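You operate a simulated robot arm through the tools that you are given. There is no shell and no other tool.

The job below is to be done with a simulated robot arm. You get a single attempt, and the scene is never put back.

Task
Put things in order on the check bench. At the end: the yellow card (marked "HOLD") from the check bench is on the black plate; the silver steel block from the check bench stands on top of the white plastic lids; the brown wooden wedge from the check bench stands where the yellow card stood; the grey shim from the check bench stands where the brown wooden wedge stood; whatever was shut is shut again. Leave all else as you found it, and nothing knocked over.

The check looks at the end state, three seconds after you hand in, the way a careful person would. Anything else that was tipped, shoved, dropped, spilled or broken makes it a failure. Lids that push on must go on centred and level and be pressed home; caps that screw on are set level and turned clockwise until they are tight.

Robot
A 6-joint arm with a two-finger parallel gripper, fixed in place. Base frame: the origin is on the floor under the middle of its stand, x ahead of it, y to its left, z up; the work surface is at about z = 850. Readings come in mm, rad, newtons and seconds.
With the tool pointing down near the work surface it reaches from about 260 to 680 mm from the base axis. Its first joint turns from -1.152 to 1.152 rad. Payload 2.9 kg.
The TCP is the grasp point between the finger pads, 30 mm short of the fingertips. In the tool frame z runs along the fingers and y along their closing line. The gripper opens to 110 mm. The fingers are 20 mm wide and 10 mm thick; the gripper's body (48 by 112 mm) begins 55 mm behind the TCP.
Orientation is told as [roll, pitch, yaw] about the base's x, y, z axes, in that order, counted from this pose: with the fingers straight down and closing along the base's y, the tool's x points along the base's -x, its y along +y and its z along -z.

Tools
- The arm moves only by the tool send_rows. Its argument "moves" is one flat list of numbers, 7 for each row, row after row: the shift along the base's x, y, z in units of 100 mm (1.0 is 100 mm), then the turn, a rotation vector about the base's x, y, z in units of 60 degrees (1.0 is 60 degrees), then the opening, from 0 (shut) to 1 (fully open). In form: [tx, ty, tz, wx, wy, wz, hand, tx, ty, tz, wx, wy, wz, hand, ...]. A call has 1 to 20 rows; each row is the pose to reach, as a shift and turn from the pose commanded when the call began. A call with a number of a shift or a turn outside -1 to 1 is refused whole. Each row takes 0.2 s and may step no farther than 50 mm and 0.15 rad from the row before; otherwise, or with a gripper value out of range, the whole call is refused. A pose out of reach is approached as far as the arm can. The call stops where the force on the tool passes 40 N (or 10 N more than at its start, if that is more) or the arm is blocked; 0.2 s more then pass. Each finger travels about 108 mm/s and halts on what it meets, pressing with about 38 N; the grip force reading is that of the motor and also rises with nothing between the fingers. The clock runs only during rows and for 0.2 s after the last one: add rows that repeat a pose to give the fingers time. The reply holds the time, the measured pose of the TCP, the force on the tool along the base axes, the opening and the grip force, in the units named above and with some noise, with the torque about the TCP (base axes, N m) and any sound that the robot's microphone picked up, and new pictures: "views" is both (left out), scene, wrist or none.
- Cameras (640 x 400 px; columns grow to the right, rows downward): "scene" is fixed at [98.6, 456.3, 1365.9]; the picture's right is [-0.39, -0.92, 0.00], its down [-0.58, 0.25, -0.78] and it looks along [0.71, -0.31, -0.63] (base axes); focal length 234 px, centre (320, 200). "wrist" rides on the gripper at [72, 17, -103] in the tool frame; the picture's right is [-0.23, 0.97, 0.00], its down [-0.76, -0.18, -0.62] and it looks along [-0.61, -0.14, 0.78] (tool axes); focal length 222 px, centre (320, 200).
- measure_at(camera, pixels): for up to 12 pixels [column, row] of the newest picture of that camera ("zoom" is the newest enlarged one), the place [x, y, z] in the base frame of the surface seen there, good to about 2 mm, but the place of the scene camera against the robot may be out by one fixed shift of up to 18 mm in any direction. It takes no simulated time.
- zoom(camera, box): a new picture of the part [left, top, right, bottom] of that camera's present view, enlarged. It takes no simulated time.
- hand_in(): hands the job in; it is judged then, once.

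Open the gripper and draw the arm clear of the work before you hand the job in, unless the task says otherwise.

The tools are called after "Request:" as name(argument=value, ...) on one line, values as JSON. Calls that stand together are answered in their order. send_rows: Moves the arm, as the interface text tells. Its arguments: {"type":"object","properties":{"moves":{"type":"array"},"views":{"type":"string","enum":["both","scene","wrist","none"]}},"required":["moves"]} The other tools are called the same way: measure_at (camera, pixels) gives the place of the surface under pixels of a picture; zoom (camera, box) takes an enlarged picture of a part of a camera's view; hand_in () hands the job in.

At the start:

```text
time_s: 0.0
tool_pos: [494.7, 174.9, 1121.5]
tcp_rot: [0.001, 0.0, 0.0]
force: [0.2, 0.5, -0.5]
moment: [-0.01, 0.01, -0.01]
width: 110.0
grip_force: 0.1
```

scene: 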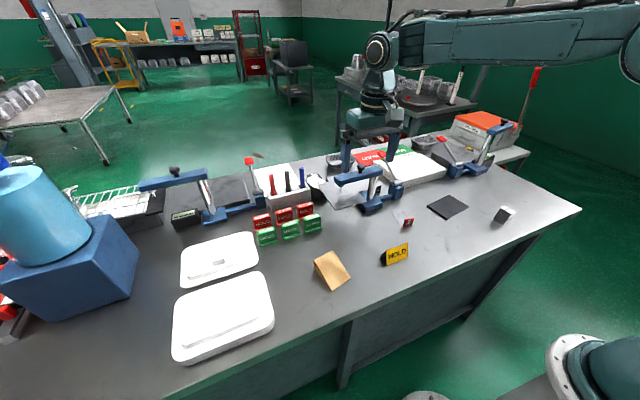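
wrist: 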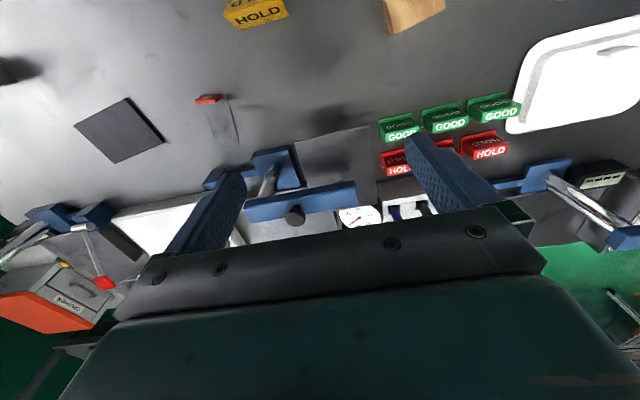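

I start by looking closer at the bench: the yellow card is near scene (396,254), the wedge near (331,270), the silver block near (504,214), the black plate near (448,207). I zoom in to identify the shim and the lids.

Request:
zoom(camera="scene", box=[300, 160, 540, 310])

Request:
zoom(camera="scene", box=[120, 140, 360, 290])

Request:
zoom(camera="wrist", box=[0, 0, 320, 200])

Request:
zoom(camera="wrist", box=[320, 0, 640, 200])

```text
2.67 times, centred on (420, 235) of scene
```

zoom: 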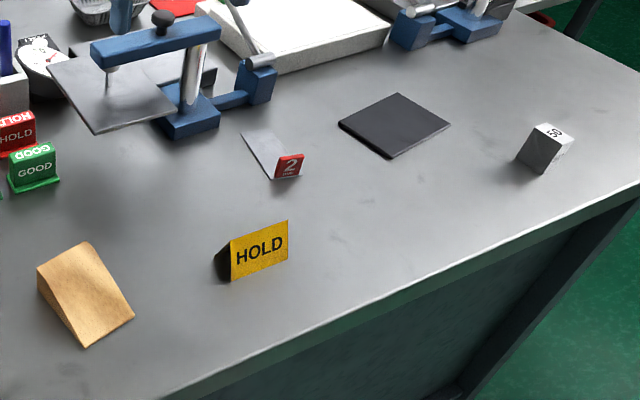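

```text
2.67 times, centred on (240, 215) of scene
```

zoom: 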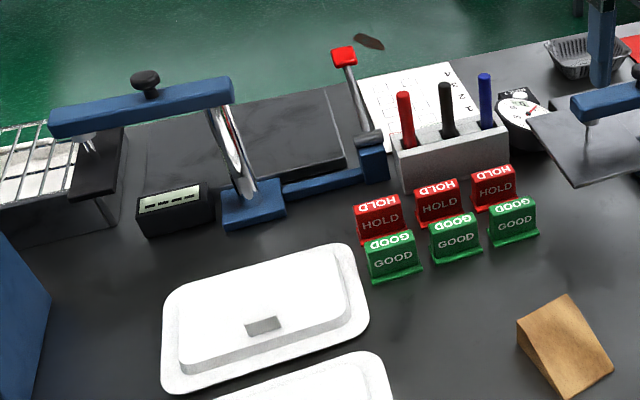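

```text
2.00 times, centred on (160, 100) of wrist
```

zoom: 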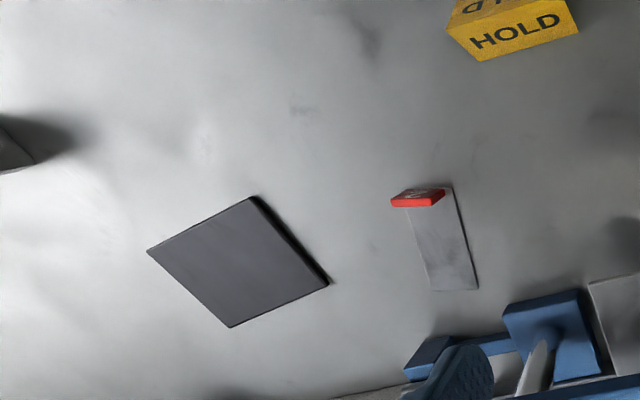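

```text
2.00 times, centred on (480, 100) of wrist
```

zoom: 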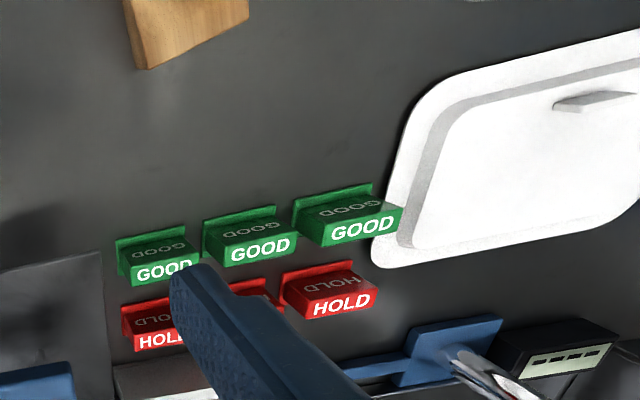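

The grey shim appears to be the thin plate with the red "2" tab near scene (405,218). I now look at the white lids and the other items on the bench.

Request:
zoom(camera="scene", box=[150, 220, 300, 380])

Request:
zoom(camera="scene", box=[320, 120, 540, 260])

Request:
zoom(camera="scene", box=[0, 150, 160, 350])

Request:
zoom(camera="scene", box=[370, 190, 450, 290])

```text
2.50 times, centred on (225, 300) of scene
```

zoom: 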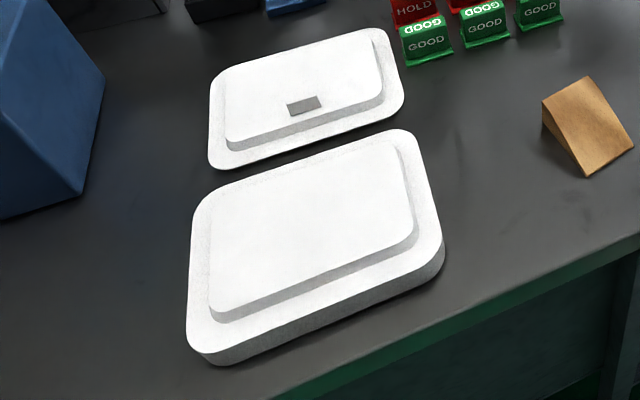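

```text
2.86 times, centred on (430, 190) of scene
```

zoom: 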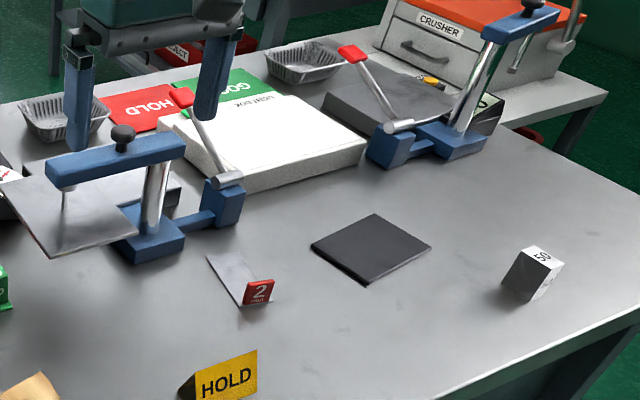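

```text
2.00 times, centred on (80, 250) of scene
```

zoom: 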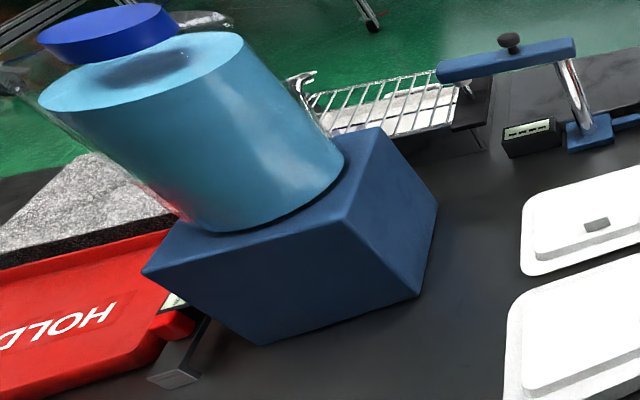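

```text
4.00 times, centred on (410, 240) of scene
```

zoom: 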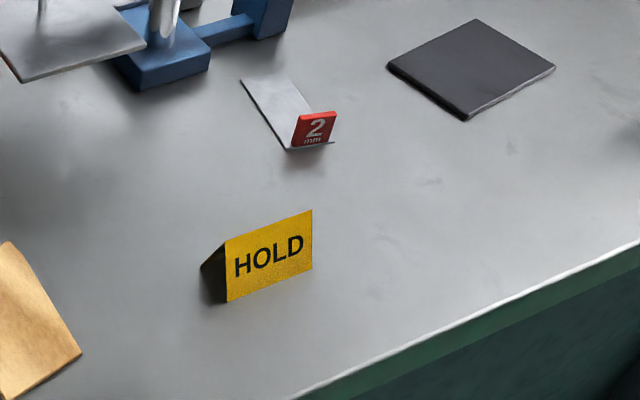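

Two white items lie on the bench: one near (220,260) with a small grey patch, another thicker one near (222,317). I measure both and look closer to determine which is the stack of lids.

Request:
zoom(camera="scene", box=[170, 225, 270, 295])

Request:
zoom(camera="scene", box=[165, 265, 280, 370])

Request:
measure_at(camera="scene", pixels=[[219, 261], [205, 255], [240, 245], [185, 283], [250, 262], [222, 315], [200, 340], [250, 300], [268, 320], [178, 355], [150, 300], [290, 290]])

Request:
measure_at(camera="scene", pixels=[[330, 265], [348, 278], [322, 256], [397, 255], [408, 224], [398, 213], [448, 207], [505, 210], [504, 219], [370, 205], [440, 230], [380, 230]])

```text
5.71 times, centred on (220, 260) of scene
```

zoom: 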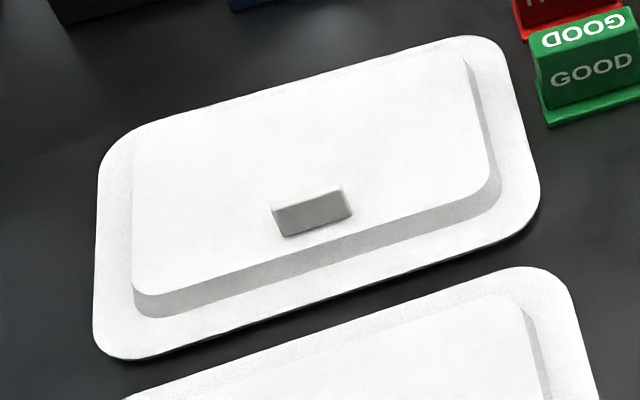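

```text
3.81 times, centred on (222, 318) of scene
```

zoom: 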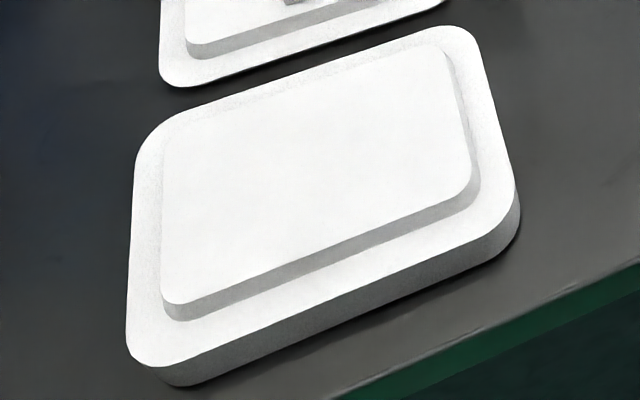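

```text
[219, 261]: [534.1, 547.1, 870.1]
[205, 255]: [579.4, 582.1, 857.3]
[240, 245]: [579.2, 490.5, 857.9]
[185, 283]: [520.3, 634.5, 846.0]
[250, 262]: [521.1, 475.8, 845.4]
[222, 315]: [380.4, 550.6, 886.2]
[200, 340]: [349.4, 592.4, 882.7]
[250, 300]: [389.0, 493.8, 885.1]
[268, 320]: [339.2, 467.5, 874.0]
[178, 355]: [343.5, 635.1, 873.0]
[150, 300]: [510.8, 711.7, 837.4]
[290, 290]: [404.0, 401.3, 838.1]
```

```text
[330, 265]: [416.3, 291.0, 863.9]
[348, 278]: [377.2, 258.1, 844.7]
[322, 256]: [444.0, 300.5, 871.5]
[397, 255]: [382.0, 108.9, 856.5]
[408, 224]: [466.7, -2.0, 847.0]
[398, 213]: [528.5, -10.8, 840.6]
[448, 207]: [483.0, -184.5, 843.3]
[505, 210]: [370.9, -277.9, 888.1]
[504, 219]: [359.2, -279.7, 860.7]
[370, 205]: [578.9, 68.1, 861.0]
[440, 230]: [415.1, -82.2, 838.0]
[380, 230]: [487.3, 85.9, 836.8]
```

The thick white item near (222,317) is about 48 mm tall with a plain flat top (several nested lids), while the thin one with a knob is beyond reach. Now I measure with the wrist camera to find the scene camera's shift.

Request:
measure_at(camera="wrist", pixels=[[120, 130], [75, 124], [126, 98], [163, 143], [114, 163], [208, 99], [222, 125], [238, 144], [200, 60], [256, 18], [245, 3], [410, 15]])

Request:
measure_at(camera="scene", pixels=[[426, 207], [449, 195], [469, 206], [447, 220], [391, 210], [403, 208], [405, 227], [413, 224], [267, 237], [313, 220], [290, 228], [420, 300]])

Request:
measure_at(camera="wrist", pixels=[[399, 134], [449, 124], [501, 113], [489, 152], [560, 60], [590, 80], [620, 50], [530, 60], [400, 60], [300, 90], [560, 100], [510, 130]])

```text
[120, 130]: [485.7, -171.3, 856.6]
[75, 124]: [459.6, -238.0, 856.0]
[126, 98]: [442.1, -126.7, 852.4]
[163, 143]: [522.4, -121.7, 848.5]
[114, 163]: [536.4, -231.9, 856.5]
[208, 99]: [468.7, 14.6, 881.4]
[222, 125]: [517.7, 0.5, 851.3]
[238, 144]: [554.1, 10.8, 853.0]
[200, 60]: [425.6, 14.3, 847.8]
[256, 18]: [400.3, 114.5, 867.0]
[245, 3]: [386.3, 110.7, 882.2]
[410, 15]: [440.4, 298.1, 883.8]
```

```text
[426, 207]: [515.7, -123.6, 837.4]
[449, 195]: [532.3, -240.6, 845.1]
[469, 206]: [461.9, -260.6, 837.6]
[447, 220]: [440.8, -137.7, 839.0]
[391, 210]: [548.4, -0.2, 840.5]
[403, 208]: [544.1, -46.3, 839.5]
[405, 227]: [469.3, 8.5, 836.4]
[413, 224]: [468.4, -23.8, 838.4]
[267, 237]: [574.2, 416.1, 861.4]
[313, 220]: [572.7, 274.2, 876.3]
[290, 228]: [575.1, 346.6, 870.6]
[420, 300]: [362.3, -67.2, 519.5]
```

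```text
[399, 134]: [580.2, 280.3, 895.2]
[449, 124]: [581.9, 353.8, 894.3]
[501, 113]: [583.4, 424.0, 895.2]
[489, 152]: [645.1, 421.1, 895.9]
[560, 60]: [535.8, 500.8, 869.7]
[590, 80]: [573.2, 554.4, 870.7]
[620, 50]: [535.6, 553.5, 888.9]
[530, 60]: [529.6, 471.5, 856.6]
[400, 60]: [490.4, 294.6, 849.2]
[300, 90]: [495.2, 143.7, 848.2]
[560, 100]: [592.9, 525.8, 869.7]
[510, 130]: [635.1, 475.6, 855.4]
```

Comparing the two cameras, the scene camera reads about 4 mm low in x, 8 mm low in y and 12 mm low in z. I move above the yellow card (about (386,112)) to look at it closely.

Request:
send_rows(moves=[-0.24, -0.15, -0.23, 0, 0, 0, 1, -0.48, -0.3, -0.46, 0, 0, 0, 1, -0.72, -0.45, -0.7, 0, 0, 0, 1, -0.95, -0.6, -0.91, 0, 0, 0, 1, -0.95, -0.6, -0.91, 0, 0, 0, 1], views="wrist")

```text
time_s: 1.2
tool_pos: [400.3, 115.9, 1029.4]
tcp_rot: [-0.001, -0.001, 0.0]
force: [0.4, -0.3, 0.1]
moment: [-0.02, -0.02, 0.0]
width: 110.1
grip_force: 0.1
```

wrist: 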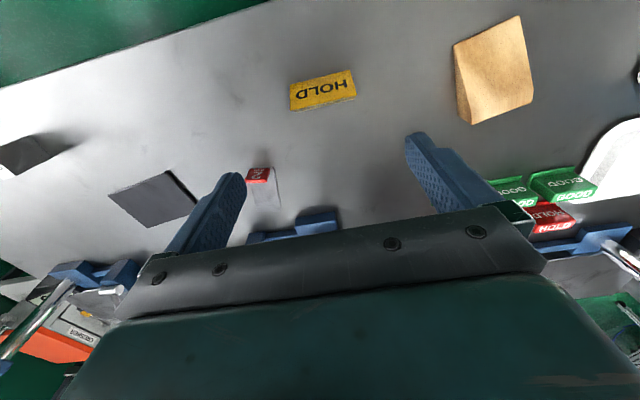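

The card is now at wrist (322,91); I zoom on it and measure its corners.

Request:
zoom(camera="wrist", box=[270, 55, 380, 125])

Request:
zoom(camera="wrist", box=[430, 5, 560, 135])

Request:
measure_at(camera="wrist", pixels=[[292, 84], [349, 72], [292, 109], [355, 97], [322, 78], [324, 103], [290, 95], [322, 91], [320, 70], [325, 115]])

Request:
measure_at(camera="wrist", pixels=[[456, 47], [519, 17], [533, 98], [473, 123], [461, 115], [490, 70], [460, 80], [500, 60], [525, 60], [500, 108]])

```text
5.71 times, centred on (325, 90) of wrist
```

zoom: 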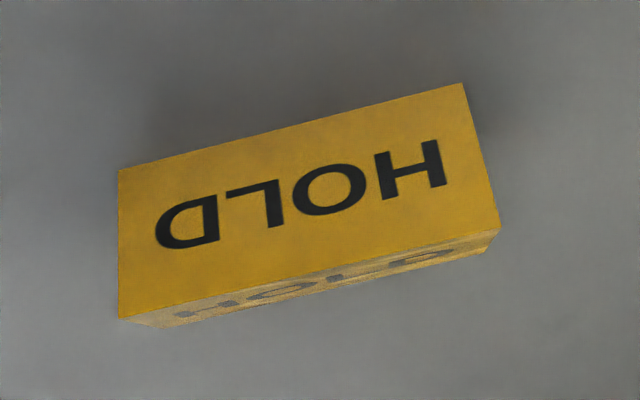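

```text
3.08 times, centred on (495, 70) of wrist
```

zoom: 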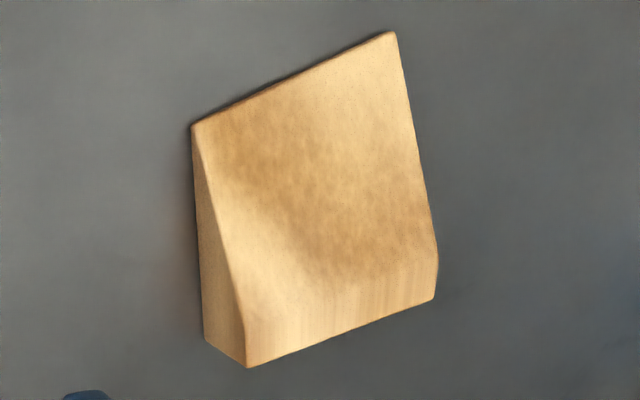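

```text
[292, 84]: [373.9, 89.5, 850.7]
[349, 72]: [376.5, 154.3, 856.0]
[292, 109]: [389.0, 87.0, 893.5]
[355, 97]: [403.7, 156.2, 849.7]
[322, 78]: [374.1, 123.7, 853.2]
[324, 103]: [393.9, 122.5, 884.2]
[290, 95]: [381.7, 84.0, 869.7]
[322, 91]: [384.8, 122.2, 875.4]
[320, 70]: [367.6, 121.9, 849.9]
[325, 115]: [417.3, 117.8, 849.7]
```

```text
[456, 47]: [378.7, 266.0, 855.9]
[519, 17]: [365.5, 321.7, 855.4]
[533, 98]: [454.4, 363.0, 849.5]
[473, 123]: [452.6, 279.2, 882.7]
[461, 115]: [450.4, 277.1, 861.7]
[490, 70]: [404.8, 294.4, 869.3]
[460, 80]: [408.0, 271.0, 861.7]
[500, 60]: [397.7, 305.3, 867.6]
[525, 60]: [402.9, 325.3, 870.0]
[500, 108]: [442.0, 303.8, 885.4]
```

The card is a tent about 70 mm long (along y), ~36 mm deep and ~43 mm tall, centred near (392,121); the wedge footprint centre is near (413,302), turned ~0.19 rad. I descend over the card with the fingers open, straddling its ends.

Request:
send_rows(moves=[-0.076, 0.062, -0.3, 0, 0, 0, 1, -0.076, 0.062, -0.65, 0, 0, 0, 1, -0.076, 0.062, -0.98, 0, 0, 0, 1, -0.076, 0.062, -0.98, 0, 0, 0, 1], views="both")

```text
time_s: 2.2
tool_pos: [389.3, 122.6, 931.1]
tcp_rot: [0.0, 0.0, 0.0]
force: [0.2, 0.0, 0.4]
moment: [0.02, 0.03, -0.03]
width: 110.0
grip_force: 0.1
```

scene: 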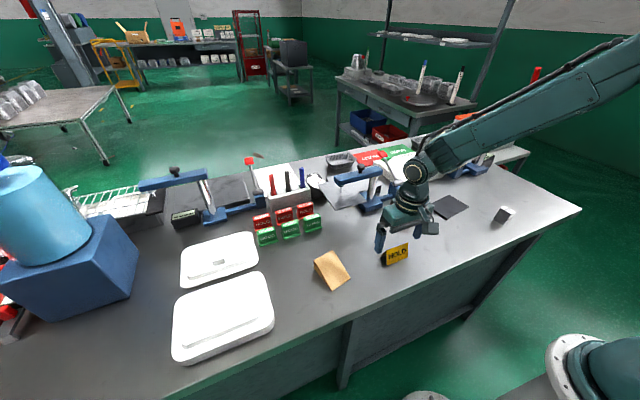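
wrist: 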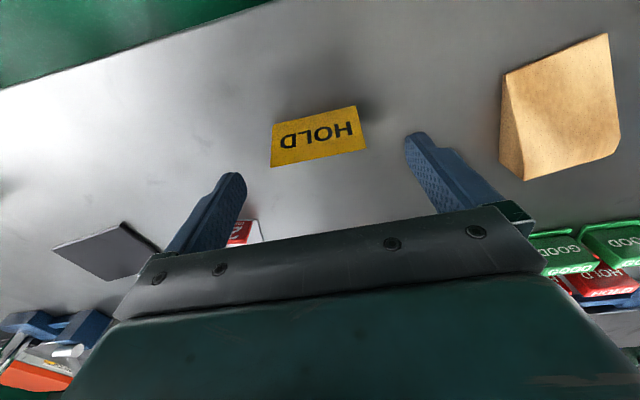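

The card is between the fingers at wrist (318,136). I zoom and measure to confirm centring before the final descent.

Request:
zoom(camera="wrist", box=[230, 80, 410, 190])

Request:
measure_at(camera="wrist", pixels=[[276, 126], [354, 109], [273, 163], [364, 147], [318, 135], [320, 152], [225, 195], [425, 155]])

```text
3.56 times, centred on (320, 135) of wrist
```

zoom: 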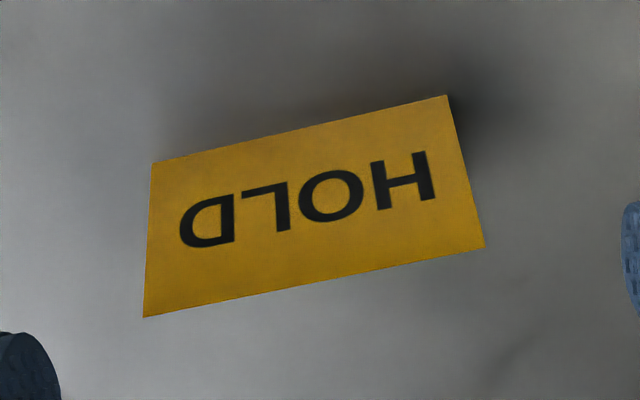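

```text
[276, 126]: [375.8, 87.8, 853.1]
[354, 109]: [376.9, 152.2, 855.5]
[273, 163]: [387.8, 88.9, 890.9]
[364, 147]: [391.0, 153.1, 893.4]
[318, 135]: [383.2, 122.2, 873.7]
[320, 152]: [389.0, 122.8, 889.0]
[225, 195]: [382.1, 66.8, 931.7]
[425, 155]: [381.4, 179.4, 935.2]
```

Card spans y 87–154 with the ridge at x≈390, so the gripper is centred to ~1 mm. I descend to z≈885 and close on its ends.

Request:
send_rows(moves=[0, -0.01, -0.24, 0, 0, 0, 1, 0, -0.01, -0.46, 0, 0, 0, 1, 0, -0.01, -0.46, 0, 0, 0, 0.6, 0, -0.01, -0.46, 0, 0, 0, 0.3, 0, -0.01, -0.46, 0, 0, 0, 0, 0, -0.01, -0.46, 0, 0, 0, 0, 0, -0.01, -0.46, 0, 0, 0, 0], views="both")

```text
time_s: 3.8
tool_pos: [391.9, 122.7, 886.2]
tcp_rot: [0.002, 0.001, 0.0]
force: [-0.2, -0.1, 0.8]
moment: [0.01, 0.01, 0.03]
width: 68.6
grip_force: 37.9
```

scene: 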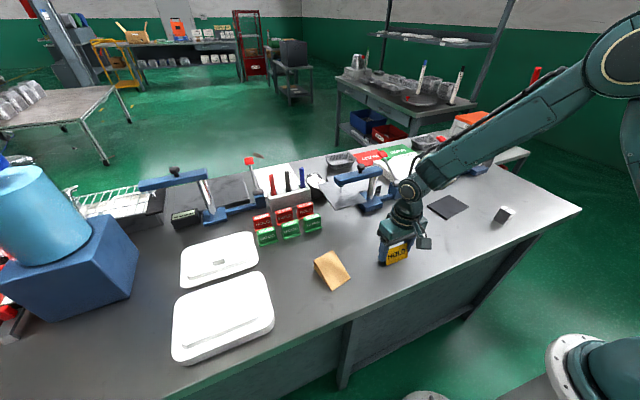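
wrist: 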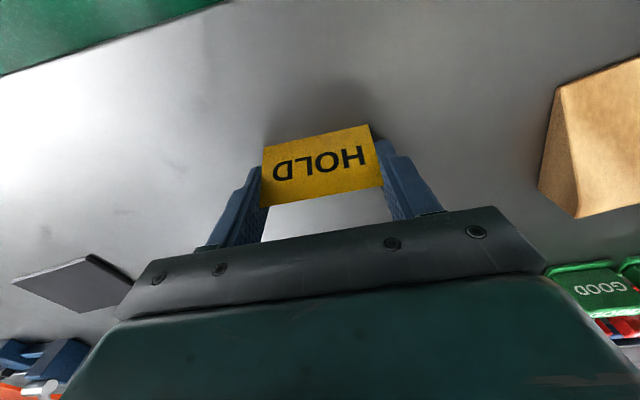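

Gripped at 68.6 mm. I lift straight up 100 mm and check the card is held.

Request:
send_rows(moves=[0, 0, 0.15, 0, 0, 0, 0, 0, 0, 0.5, 0, 0, 0, 0, 0, 0, 1.0, 0, 0, 0, 0, 0, 0, 1.0, 0, 0, 0, 0], views="wrist")

```text
time_s: 4.8
tool_pos: [393.1, 120.7, 985.5]
tcp_rot: [0.002, -0.001, 0.001]
force: [-0.4, -0.3, -0.2]
moment: [0.01, 0.01, 0.05]
width: 68.6
grip_force: 38.1
```

wrist: 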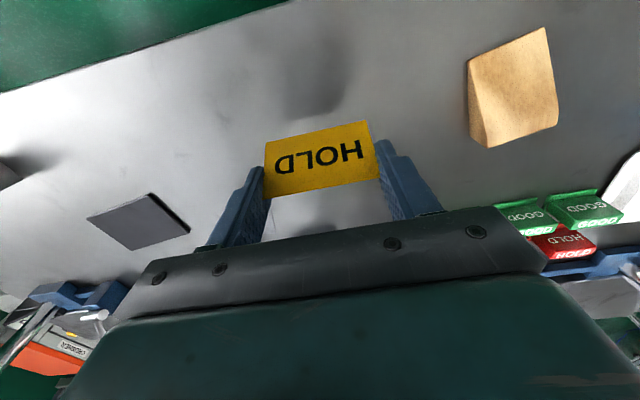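

The card is held firmly. I carry it sideways toward the black plate in steps at this height (card bottom ~950, well above everything nearby).

Request:
send_rows(moves=[0.1, -0.3, 0.1, 0, 0, 0.03, 0, 0.2, -0.65, 0.2, 0, 0, 0.06, 0, 0.33, -1.0, 0.2, 0, 0, 0.09, 0], views="none")

Request:
send_rows(moves=[0.1, -0.33, 0, 0, 0, 0.02, 0, 0.2, -0.66, 0, 0, 0, 0.04, 0, 0.32, -1.0, 0, 0, 0, 0.04, 0, 0.32, -1.0, 0, 0, 0, 0.04, 0], views="both")

```text
time_s: 5.6
tool_pos: [426.4, 19.4, 1006.5]
tcp_rot: [0.0, 0.0, 0.097]
force: [0.1, 0.2, -0.5]
moment: [-0.02, 0.0, -0.01]
width: 68.7
grip_force: 38.2
```

```text
time_s: 6.6
tool_pos: [458.6, -80.7, 1008.1]
tcp_rot: [0.0, 0.001, 0.135]
force: [0.1, -0.3, -0.2]
moment: [-0.01, -0.01, -0.01]
width: 68.5
grip_force: 37.5
```

scene: 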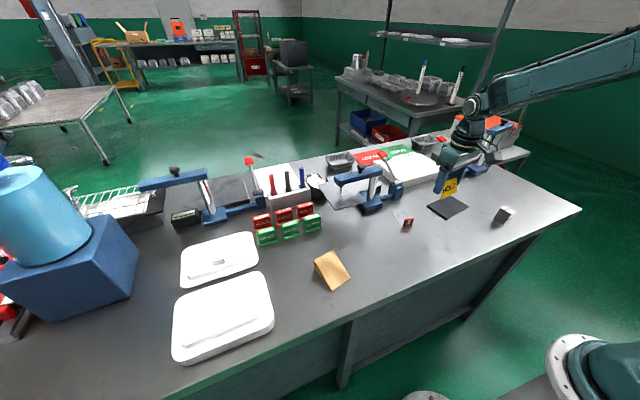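
wrist: 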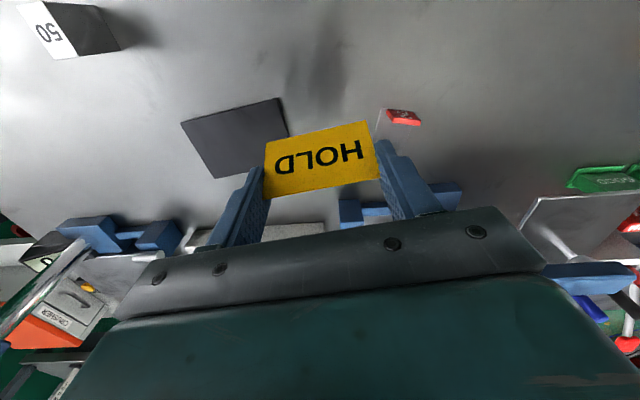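

The plate is at wrist (230,135) with three corners visible. I measure these and the block, which shows at (75,30).

Request:
measure_at(camera="wrist", pixels=[[183, 123], [278, 99], [217, 176], [240, 130], [288, 133], [290, 100], [150, 120], [405, 117], [390, 112], [418, 125], [60, 30], [95, 30]])

Request:
zoom(camera="wrist", box=[160, 70, 300, 200])

Request:
zoom(camera="wrist", box=[0, 0, 140, 80])

Request:
zoom(camera="wrist", box=[360, 90, 460, 170])

```text
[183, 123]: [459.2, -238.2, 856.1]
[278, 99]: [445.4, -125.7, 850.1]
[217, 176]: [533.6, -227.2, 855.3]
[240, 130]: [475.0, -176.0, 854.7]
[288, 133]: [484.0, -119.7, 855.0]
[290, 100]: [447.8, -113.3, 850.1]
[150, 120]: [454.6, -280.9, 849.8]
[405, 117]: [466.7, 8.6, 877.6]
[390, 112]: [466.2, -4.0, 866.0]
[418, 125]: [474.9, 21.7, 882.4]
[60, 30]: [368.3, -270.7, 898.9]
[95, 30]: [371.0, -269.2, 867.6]
```

```text
3.08 times, centred on (230, 135) of wrist
```

zoom: 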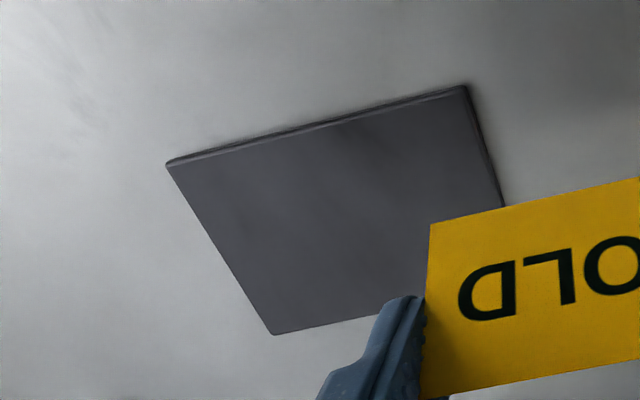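

```text
4.57 times, centred on (70, 40) of wrist
```

zoom: 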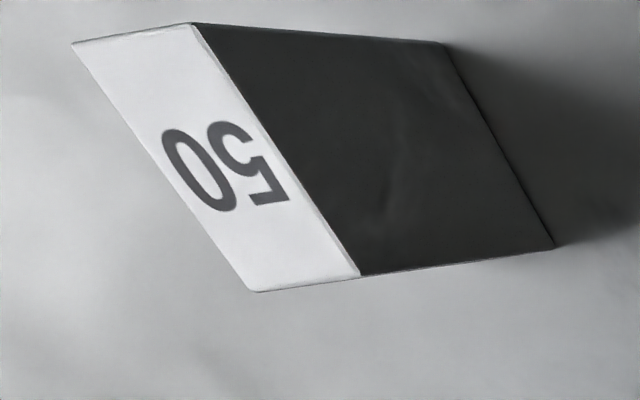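

```text
5.00 times, centred on (410, 130) of wrist
```

zoom: 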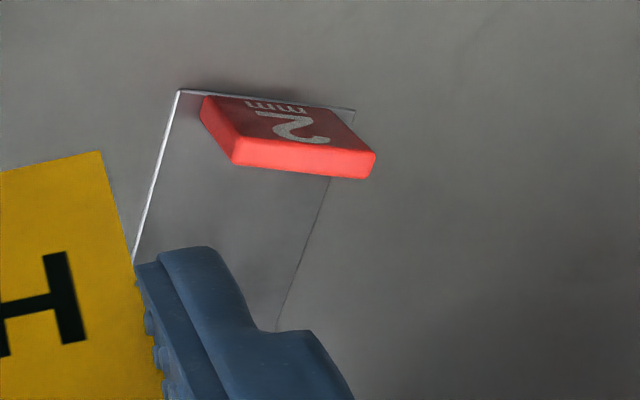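

Plate centre from the corners is about (489.5,-174.5) with top at z≈855.5. I move over it and descend part way.

Request:
send_rows(moves=[0.12, -0.4, 0, 0, 0, 0, 0, 0.24, -0.8, 0, 0, 0, 0, 0, 0.322, -0.952, -0.1, 0, 0, 0, 0, 0.322, -0.952, -0.5, 0, 0, 0, 0, 0.322, -0.952, -0.9, 0, 0, 0, 0, 0.322, -0.952, -0.9, 0, 0, 0, 0], views="both")

```text
time_s: 8.0
tool_pos: [489.0, -175.3, 916.7]
tcp_rot: [-0.001, 0.0, 0.135]
force: [0.0, -0.4, -0.1]
moment: [-0.01, -0.02, 0.01]
width: 68.7
grip_force: 38.0
```

scene: 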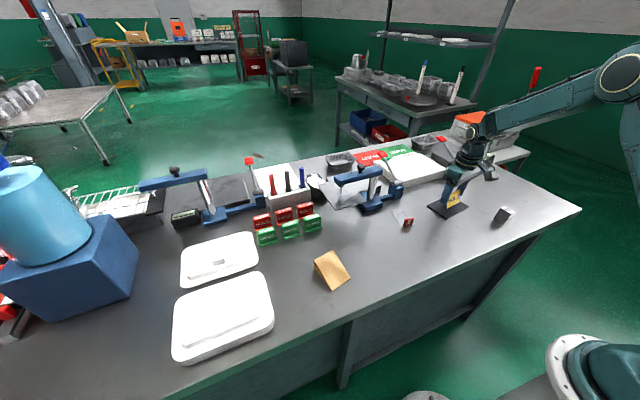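
wrist: 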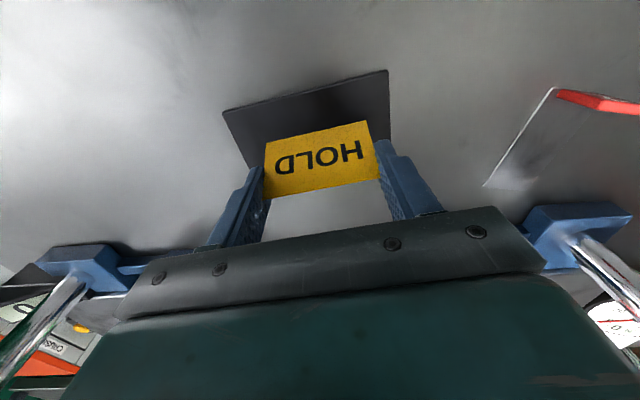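

The card hovers over the plate centred; before lowering I check how close the clamp parts at (580,220), (610,265) and (80,265) are to the gripper.

Request:
measure_at(camera="wrist", pixels=[[545, 220], [620, 215], [610, 265], [80, 265], [130, 268], [60, 300], [250, 95], [385, 75], [225, 112], [389, 120]])

Request:
zoom(camera="scene", box=[400, 130, 520, 230])

```text
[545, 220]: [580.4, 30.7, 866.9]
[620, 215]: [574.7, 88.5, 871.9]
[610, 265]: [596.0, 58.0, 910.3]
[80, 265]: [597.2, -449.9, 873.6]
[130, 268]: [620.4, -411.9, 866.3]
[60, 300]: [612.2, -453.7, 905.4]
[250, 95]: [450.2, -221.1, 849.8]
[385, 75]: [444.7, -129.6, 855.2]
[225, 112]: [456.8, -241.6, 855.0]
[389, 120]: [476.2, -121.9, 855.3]
```

```text
4.00 times, centred on (460, 180) of scene
```

zoom: 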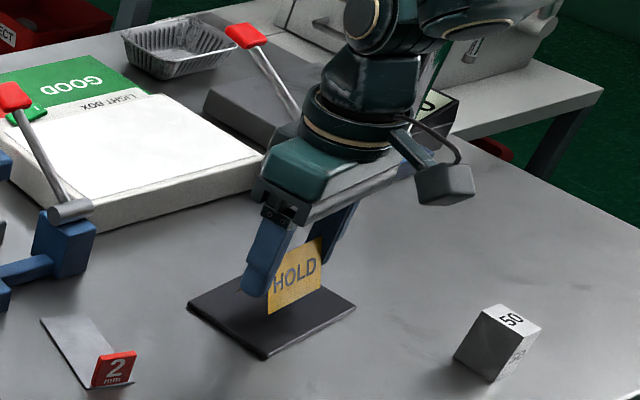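

All clamps are well clear (x≥574). I lower gently onto the plate to about 892 and read the force.

Request:
send_rows(moves=[0, 0, -0.12, 0, 0, 0, 0, 0, 0, -0.19, 0, 0, 0, 0, 0, 0, -0.22, 0, 0, 0, 0, 0, 0, -0.23, 0, 0, 0, 0], views="wrist")

```text
time_s: 9.0
tool_pos: [490.1, -176.0, 896.3]
tcp_rot: [-0.003, -0.006, 0.136]
force: [-4.4, 2.6, 29.9]
moment: [0.19, 0.06, 0.0]
width: 68.7
grip_force: 38.0
```

wrist: 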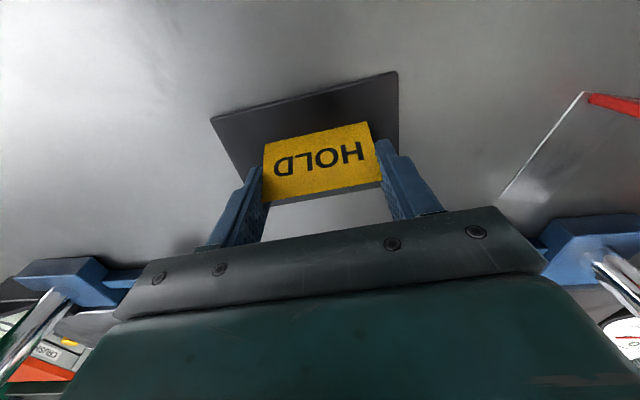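

The card touches with ~30 N upward force at z≈896. I ease up ~2.5 mm to relieve the load, then open slowly.

Request:
send_rows(moves=[0, 0, 0.015, 0, 0, 0, 0, 0, 0, 0.025, 0, 0, 0, 0], views="none")

```text
time_s: 9.6
tool_pos: [489.9, -175.6, 895.5]
tcp_rot: [-0.003, -0.002, 0.136]
force: [7.1, -3.2, 13.5]
moment: [-0.12, -0.38, 0.0]
width: 68.7
grip_force: 38.0
```

Force dropped to ~13 N. I raise ~1 mm more and open the fingers gradually.

Request:
send_rows(moves=[0, 0, 0.01, 0, 0, 0, 0, 0, 0, 0.01, 0, 0, 0, 0.66, 0, 0, 0.01, 0, 0, 0, 0.75, 0, 0, 0.01, 0, 0, 0, 0.9, 0, 0, 0.01, 0, 0, 0, 1, 0, 0, 0.01, 0, 0, 0, 1], views="both")

```text
time_s: 11.0
tool_pos: [489.4, -174.9, 897.6]
tcp_rot: [0.001, 0.001, 0.136]
force: [0.8, 0.5, 0.1]
moment: [-0.01, 0.0, 0.0]
width: 110.2
grip_force: 0.1
```

scene: 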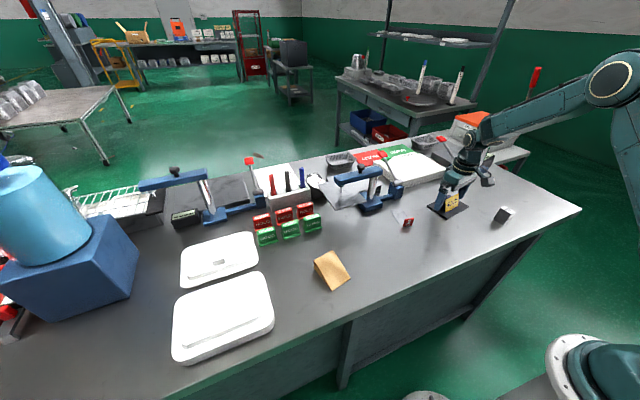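
wrist: 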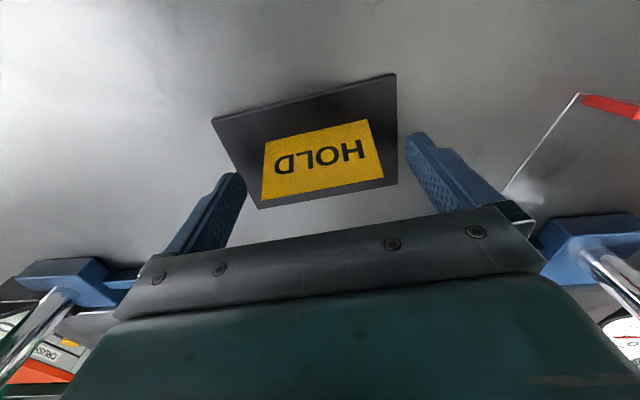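

The card stands on the plate, released. I rise straight up and then move toward the steel block at about (368,-271).

Request:
send_rows(moves=[0, 0, 0.2, 0, 0, 0, 1, 0, 0, 0.6, 0, 0, 0, 1, 0, 0, 1.0, 0, 0, 0, 1, -0.35, -0.2, 1.0, 0, 0, -0.04, 1, -0.7, -0.4, 1.0, 0, 0, -0.08, 1, -0.9, -0.6, 1.0, 0, 0, -0.129, 1, -0.9, -0.6, 1.0, 0, 0, -0.129, 1], views="both")

```text
time_s: 12.6
tool_pos: [397.7, -234.9, 998.3]
tcp_rot: [-0.001, -0.001, 0.0]
force: [-0.2, -0.5, 0.0]
moment: [0.03, 0.01, -0.02]
width: 110.2
grip_force: 0.0
```

scene: 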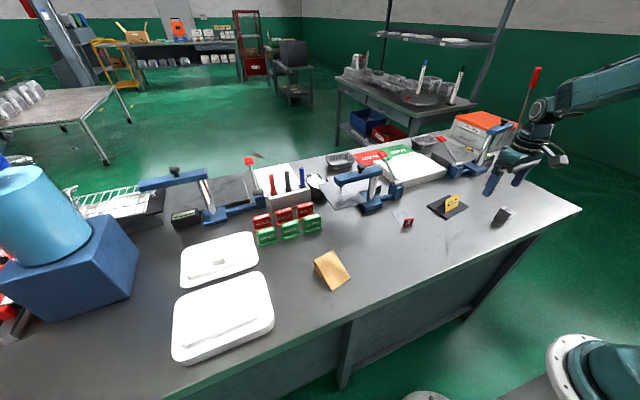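
wrist: 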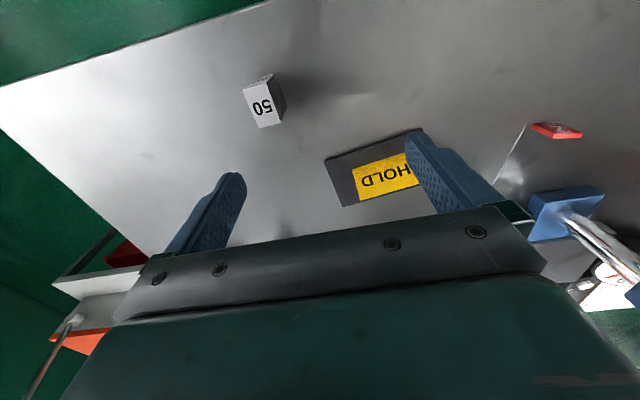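

The block is at wrist (264,101) and the card stands on the plate. I zoom on the block and measure its faces.

Request:
zoom(camera="wrist", box=[224, 60, 304, 140])

Request:
measure_at(camera="wrist", pixels=[[244, 90], [270, 84], [284, 122], [259, 128], [264, 105], [272, 77], [256, 82], [245, 89], [283, 100], [286, 105]])

```text
5.00 times, centred on (264, 100) of wrist
```

zoom: 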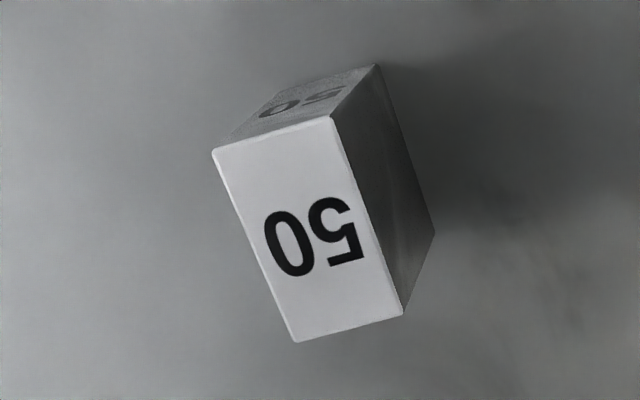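

```text
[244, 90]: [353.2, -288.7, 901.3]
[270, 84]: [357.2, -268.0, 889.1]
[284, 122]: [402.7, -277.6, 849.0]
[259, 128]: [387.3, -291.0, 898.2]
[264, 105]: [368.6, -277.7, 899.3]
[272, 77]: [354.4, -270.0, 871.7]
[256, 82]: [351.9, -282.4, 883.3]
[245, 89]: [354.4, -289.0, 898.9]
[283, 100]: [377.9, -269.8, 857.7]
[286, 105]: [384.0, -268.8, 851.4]
```

The block is ~34 (x) × 21 (y) × 49 (z) mm, square to the axes, centred near (372.5,-278.8). I move above it and descend part way to verify centring.

Request:
send_rows(moves=[-0.27, -0.35, 0, 0, 0, 0, 1, -0.27, -0.443, -0.2, 0, 0, 0, 1, -0.27, -0.443, -0.55, 0, 0, 0, 1, -0.27, -0.443, -0.55, 0, 0, 0, 1], views="wrist")

```text
time_s: 13.6
tool_pos: [372.3, -279.0, 943.3]
tcp_rot: [0.001, -0.001, 0.001]
force: [0.8, -0.1, -0.5]
moment: [0.01, -0.01, 0.04]
width: 110.1
grip_force: 0.0
```

wrist: 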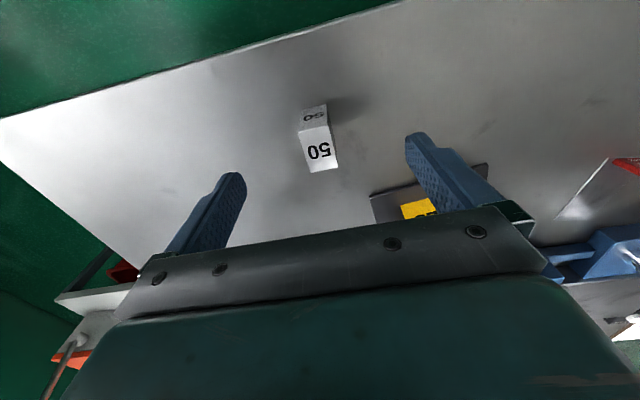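

Request:
zoom(camera="wrist", box=[270, 90, 370, 190])

Request:
measure_at(camera="wrist", pixels=[[320, 150], [302, 133], [326, 126], [334, 166], [312, 170], [226, 195], [425, 155], [315, 115]])

```text
4.00 times, centred on (320, 140) of wrist
```

zoom: 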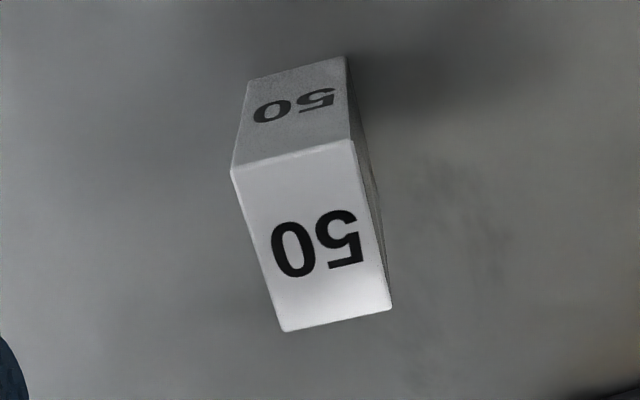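

```text
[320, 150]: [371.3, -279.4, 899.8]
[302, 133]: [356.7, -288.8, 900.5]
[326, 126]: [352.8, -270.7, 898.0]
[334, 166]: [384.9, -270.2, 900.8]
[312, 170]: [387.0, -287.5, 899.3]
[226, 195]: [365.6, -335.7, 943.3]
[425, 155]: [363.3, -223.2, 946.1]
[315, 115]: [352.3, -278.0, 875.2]
```

Block centre (371.5,-279.3) matches the finger midpoint. I descend to z≈885 and close.

Request:
send_rows(moves=[-0.01, 0, -0.3, 0, 0, 0, 1, -0.01, 0, -0.56, 0, 0, 0, 1, -0.01, 0, -0.56, 0, 0, 0, 0.6, -0.01, 0, -0.56, 0, 0, 0, 0.3, -0.01, 0, -0.56, 0, 0, 0, 0, -0.01, 0, -0.56, 0, 0, 0, 0, -0.01, 0, -0.56, 0, 0, 0, 0], views="wrist")

```text
time_s: 15.2
tool_pos: [369.4, -280.7, 887.0]
tcp_rot: [0.0, 0.001, 0.001]
force: [-0.4, 0.7, 0.2]
moment: [0.02, 0.02, -0.01]
width: 21.6
grip_force: 37.9
```

wrist: 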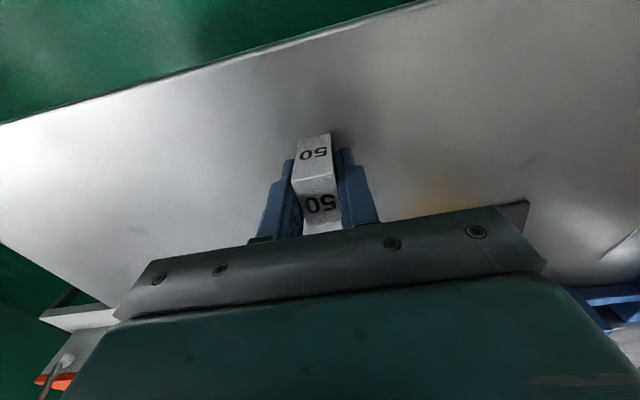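

Gripped at 21.6 mm. I lift the block 100 mm and check.

Request:
send_rows(moves=[0, 0, 0.15, 0, 0, 0, 0, 0, 0, 0.5, 0, 0, 0, 0, 0, 0, 1.0, 0, 0, 0, 0, 0, 0, 1.0, 0, 0, 0, 0], views="both")

```text
time_s: 16.2
tool_pos: [371.1, -279.9, 987.4]
tcp_rot: [0.0, 0.001, 0.001]
force: [0.2, -0.1, -2.7]
moment: [0.02, 0.02, 0.03]
width: 21.8
grip_force: 38.1
```

scene: 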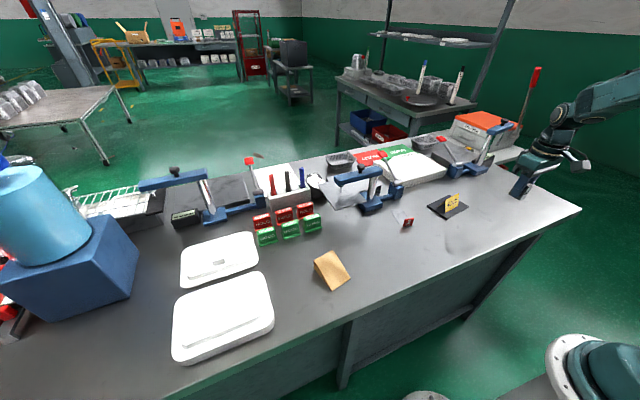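
wrist: 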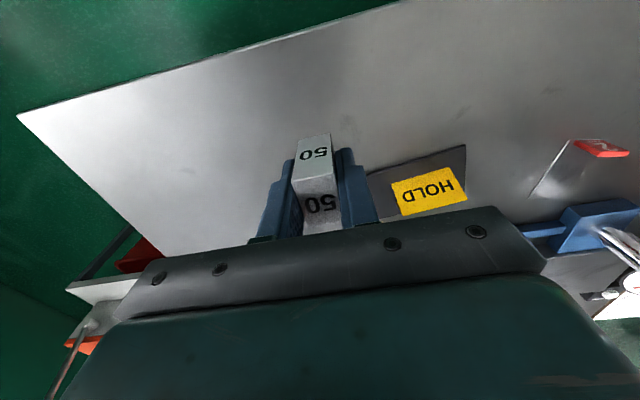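

The block is held (2.7 N). I carry it along +y at z≈1010, a path clear of all items.

Request:
send_rows(moves=[0, 0.3, 0.15, 0, 0, 0, 0, 0, 0.65, 0.25, 0, 0, 0, 0, 0, 1.0, 0.25, 0, 0, 0, 0], views="none")

Request:
send_rows(moves=[0, 0.35, 0, 0, 0, 0, 0, 0, 0.7, 0, 0, 0, 0, 0, 0, 1.0, 0, 0, 0, 0, 0], views="none")

Request:
send_rows(moves=[0, 0.35, 0, 0, 0, 0, 0, 0, 0.7, 0, 0, 0, 0, 0, 0, 1.0, 0, 0, 0, 0, 0], views="none")

Request:
send_rows(moves=[0, 0.35, 0, 0, 0, 0, 0, 0, 0.7, 0, 0, 0, 0, 0, 0, 1.0, 0, 0, 0, 0, 0], views="both")

```text
time_s: 17.0
tool_pos: [373.2, -179.1, 1011.8]
tcp_rot: [0.0, 0.001, -0.001]
force: [-0.3, 0.4, -3.7]
moment: [0.01, -0.01, -0.01]
width: 21.7
grip_force: 38.4
```

```text
time_s: 17.8
tool_pos: [372.1, -79.3, 1012.1]
tcp_rot: [0.001, -0.001, 0.001]
force: [-0.6, 0.9, -2.8]
moment: [0.02, 0.0, 0.03]
width: 21.8
grip_force: 38.4
```

```text
time_s: 18.6
tool_pos: [370.5, 20.5, 1012.0]
tcp_rot: [0.0, -0.001, 0.0]
force: [1.6, 0.5, -2.2]
moment: [0.03, -0.01, 0.0]
width: 21.9
grip_force: 38.0
```

```text
time_s: 19.4
tool_pos: [370.4, 120.7, 1010.6]
tcp_rot: [-0.001, 0.001, 0.0]
force: [0.2, -0.3, -2.8]
moment: [-0.04, 0.0, 0.01]
width: 21.4
grip_force: 38.2
```

scene: 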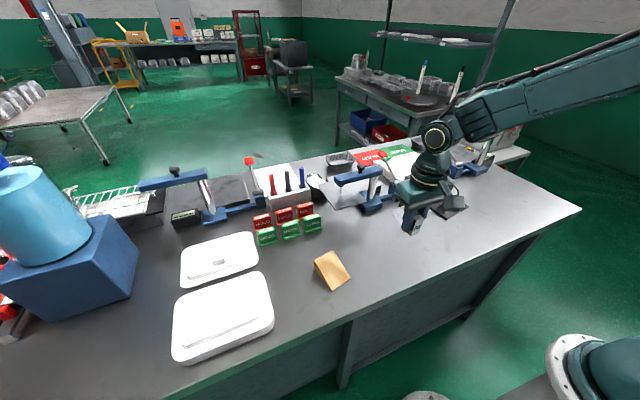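
wrist: 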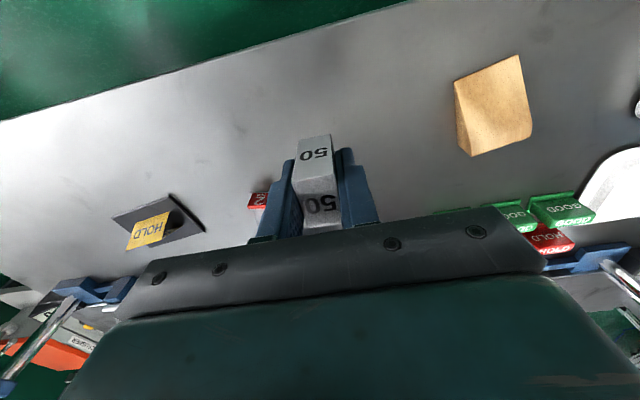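

Travel is going well; I continue three more 100 mm steps toward the lids.

Request:
send_rows(moves=[0, 0.35, 0, 0, 0, 0, 0, 0, 0.7, 0, 0, 0, 0, 0, 0, 1.0, 0, 0, 0, 0, 0], views="none")

Request:
send_rows(moves=[0, 0.35, 0, 0, 0, 0, 0, 0, 0.7, 0, 0, 0, 0, 0, 0, 1.0, 0, 0, 0, 0, 0], views="none")

Request:
send_rows(moves=[0, 0.35, 0, 0, 0, 0, 0, 0, 0.7, 0, 0, 0, 0, 0, 0, 1.0, 0, 0, 0, 0, 0, 0, 1.0, 0, 0, 0, 0, 0], views="both")

```text
time_s: 20.2
tool_pos: [371.7, 221.9, 1013.3]
tcp_rot: [0.0, 0.002, 0.001]
force: [-0.6, -0.2, -2.5]
moment: [-0.03, -0.01, -0.01]
width: 21.7
grip_force: 37.7
```

```text
time_s: 21.0
tool_pos: [371.5, 322.5, 1014.0]
tcp_rot: [0.001, 0.0, 0.001]
force: [0.6, 0.3, -3.1]
moment: [0.0, 0.02, -0.03]
width: 21.6
grip_force: 38.0
```

```text
time_s: 22.0
tool_pos: [371.5, 421.3, 1011.0]
tcp_rot: [-0.002, 0.0, -0.002]
force: [0.3, -0.2, -2.8]
moment: [0.0, 0.01, -0.03]
width: 22.0
grip_force: 38.2
```

scene: 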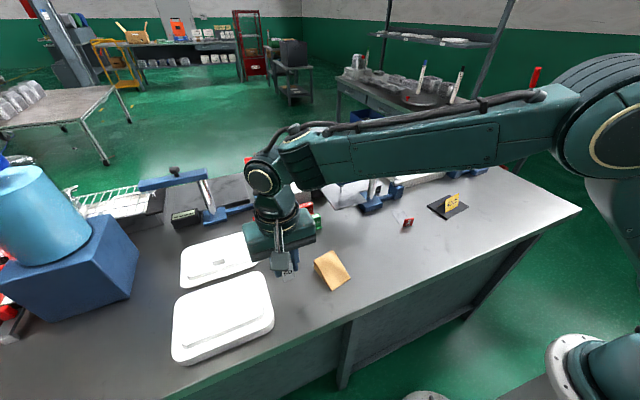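
wrist: 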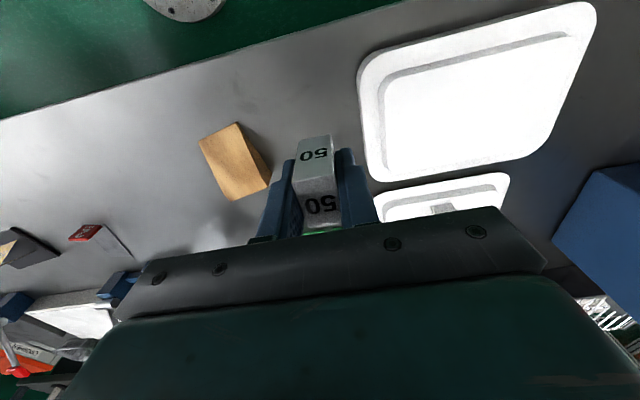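

The thick lid stack is at wrist (470,95), and the thin one behind it. I zoom and measure its top and rim.

Request:
zoom(camera="wrist", box=[340, 0, 610, 220])

Request:
measure_at(camera="wrist", pixels=[[385, 90], [400, 120], [440, 110], [470, 100], [520, 90], [390, 155], [500, 140], [560, 50], [450, 70], [400, 80], [375, 130], [540, 120]])

Request:
measure_at(camera="wrist", pixels=[[366, 70], [369, 110], [380, 178], [420, 172], [480, 160], [430, 195], [440, 209], [400, 210], [550, 150], [460, 190], [500, 180], [362, 150]])

```text
1.82 times, centred on (475, 110) of wrist
```

zoom: 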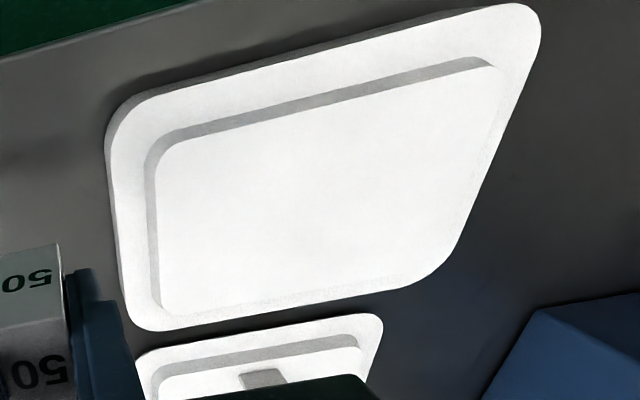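

```text
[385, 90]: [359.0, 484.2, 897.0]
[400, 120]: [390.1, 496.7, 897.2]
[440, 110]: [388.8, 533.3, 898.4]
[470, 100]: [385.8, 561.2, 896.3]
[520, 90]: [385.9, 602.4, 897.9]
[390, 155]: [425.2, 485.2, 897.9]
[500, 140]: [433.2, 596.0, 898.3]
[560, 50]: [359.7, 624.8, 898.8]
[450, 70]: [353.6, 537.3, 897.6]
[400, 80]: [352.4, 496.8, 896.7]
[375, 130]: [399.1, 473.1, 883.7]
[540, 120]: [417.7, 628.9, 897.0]
```

```text
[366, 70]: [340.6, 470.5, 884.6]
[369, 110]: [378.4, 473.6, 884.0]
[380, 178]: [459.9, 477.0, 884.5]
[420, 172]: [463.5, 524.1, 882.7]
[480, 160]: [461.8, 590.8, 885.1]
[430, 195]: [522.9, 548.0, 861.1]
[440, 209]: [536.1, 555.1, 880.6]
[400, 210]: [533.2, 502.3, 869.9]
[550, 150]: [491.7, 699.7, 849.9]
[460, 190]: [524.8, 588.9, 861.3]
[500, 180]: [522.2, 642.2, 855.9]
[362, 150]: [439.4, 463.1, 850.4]
```

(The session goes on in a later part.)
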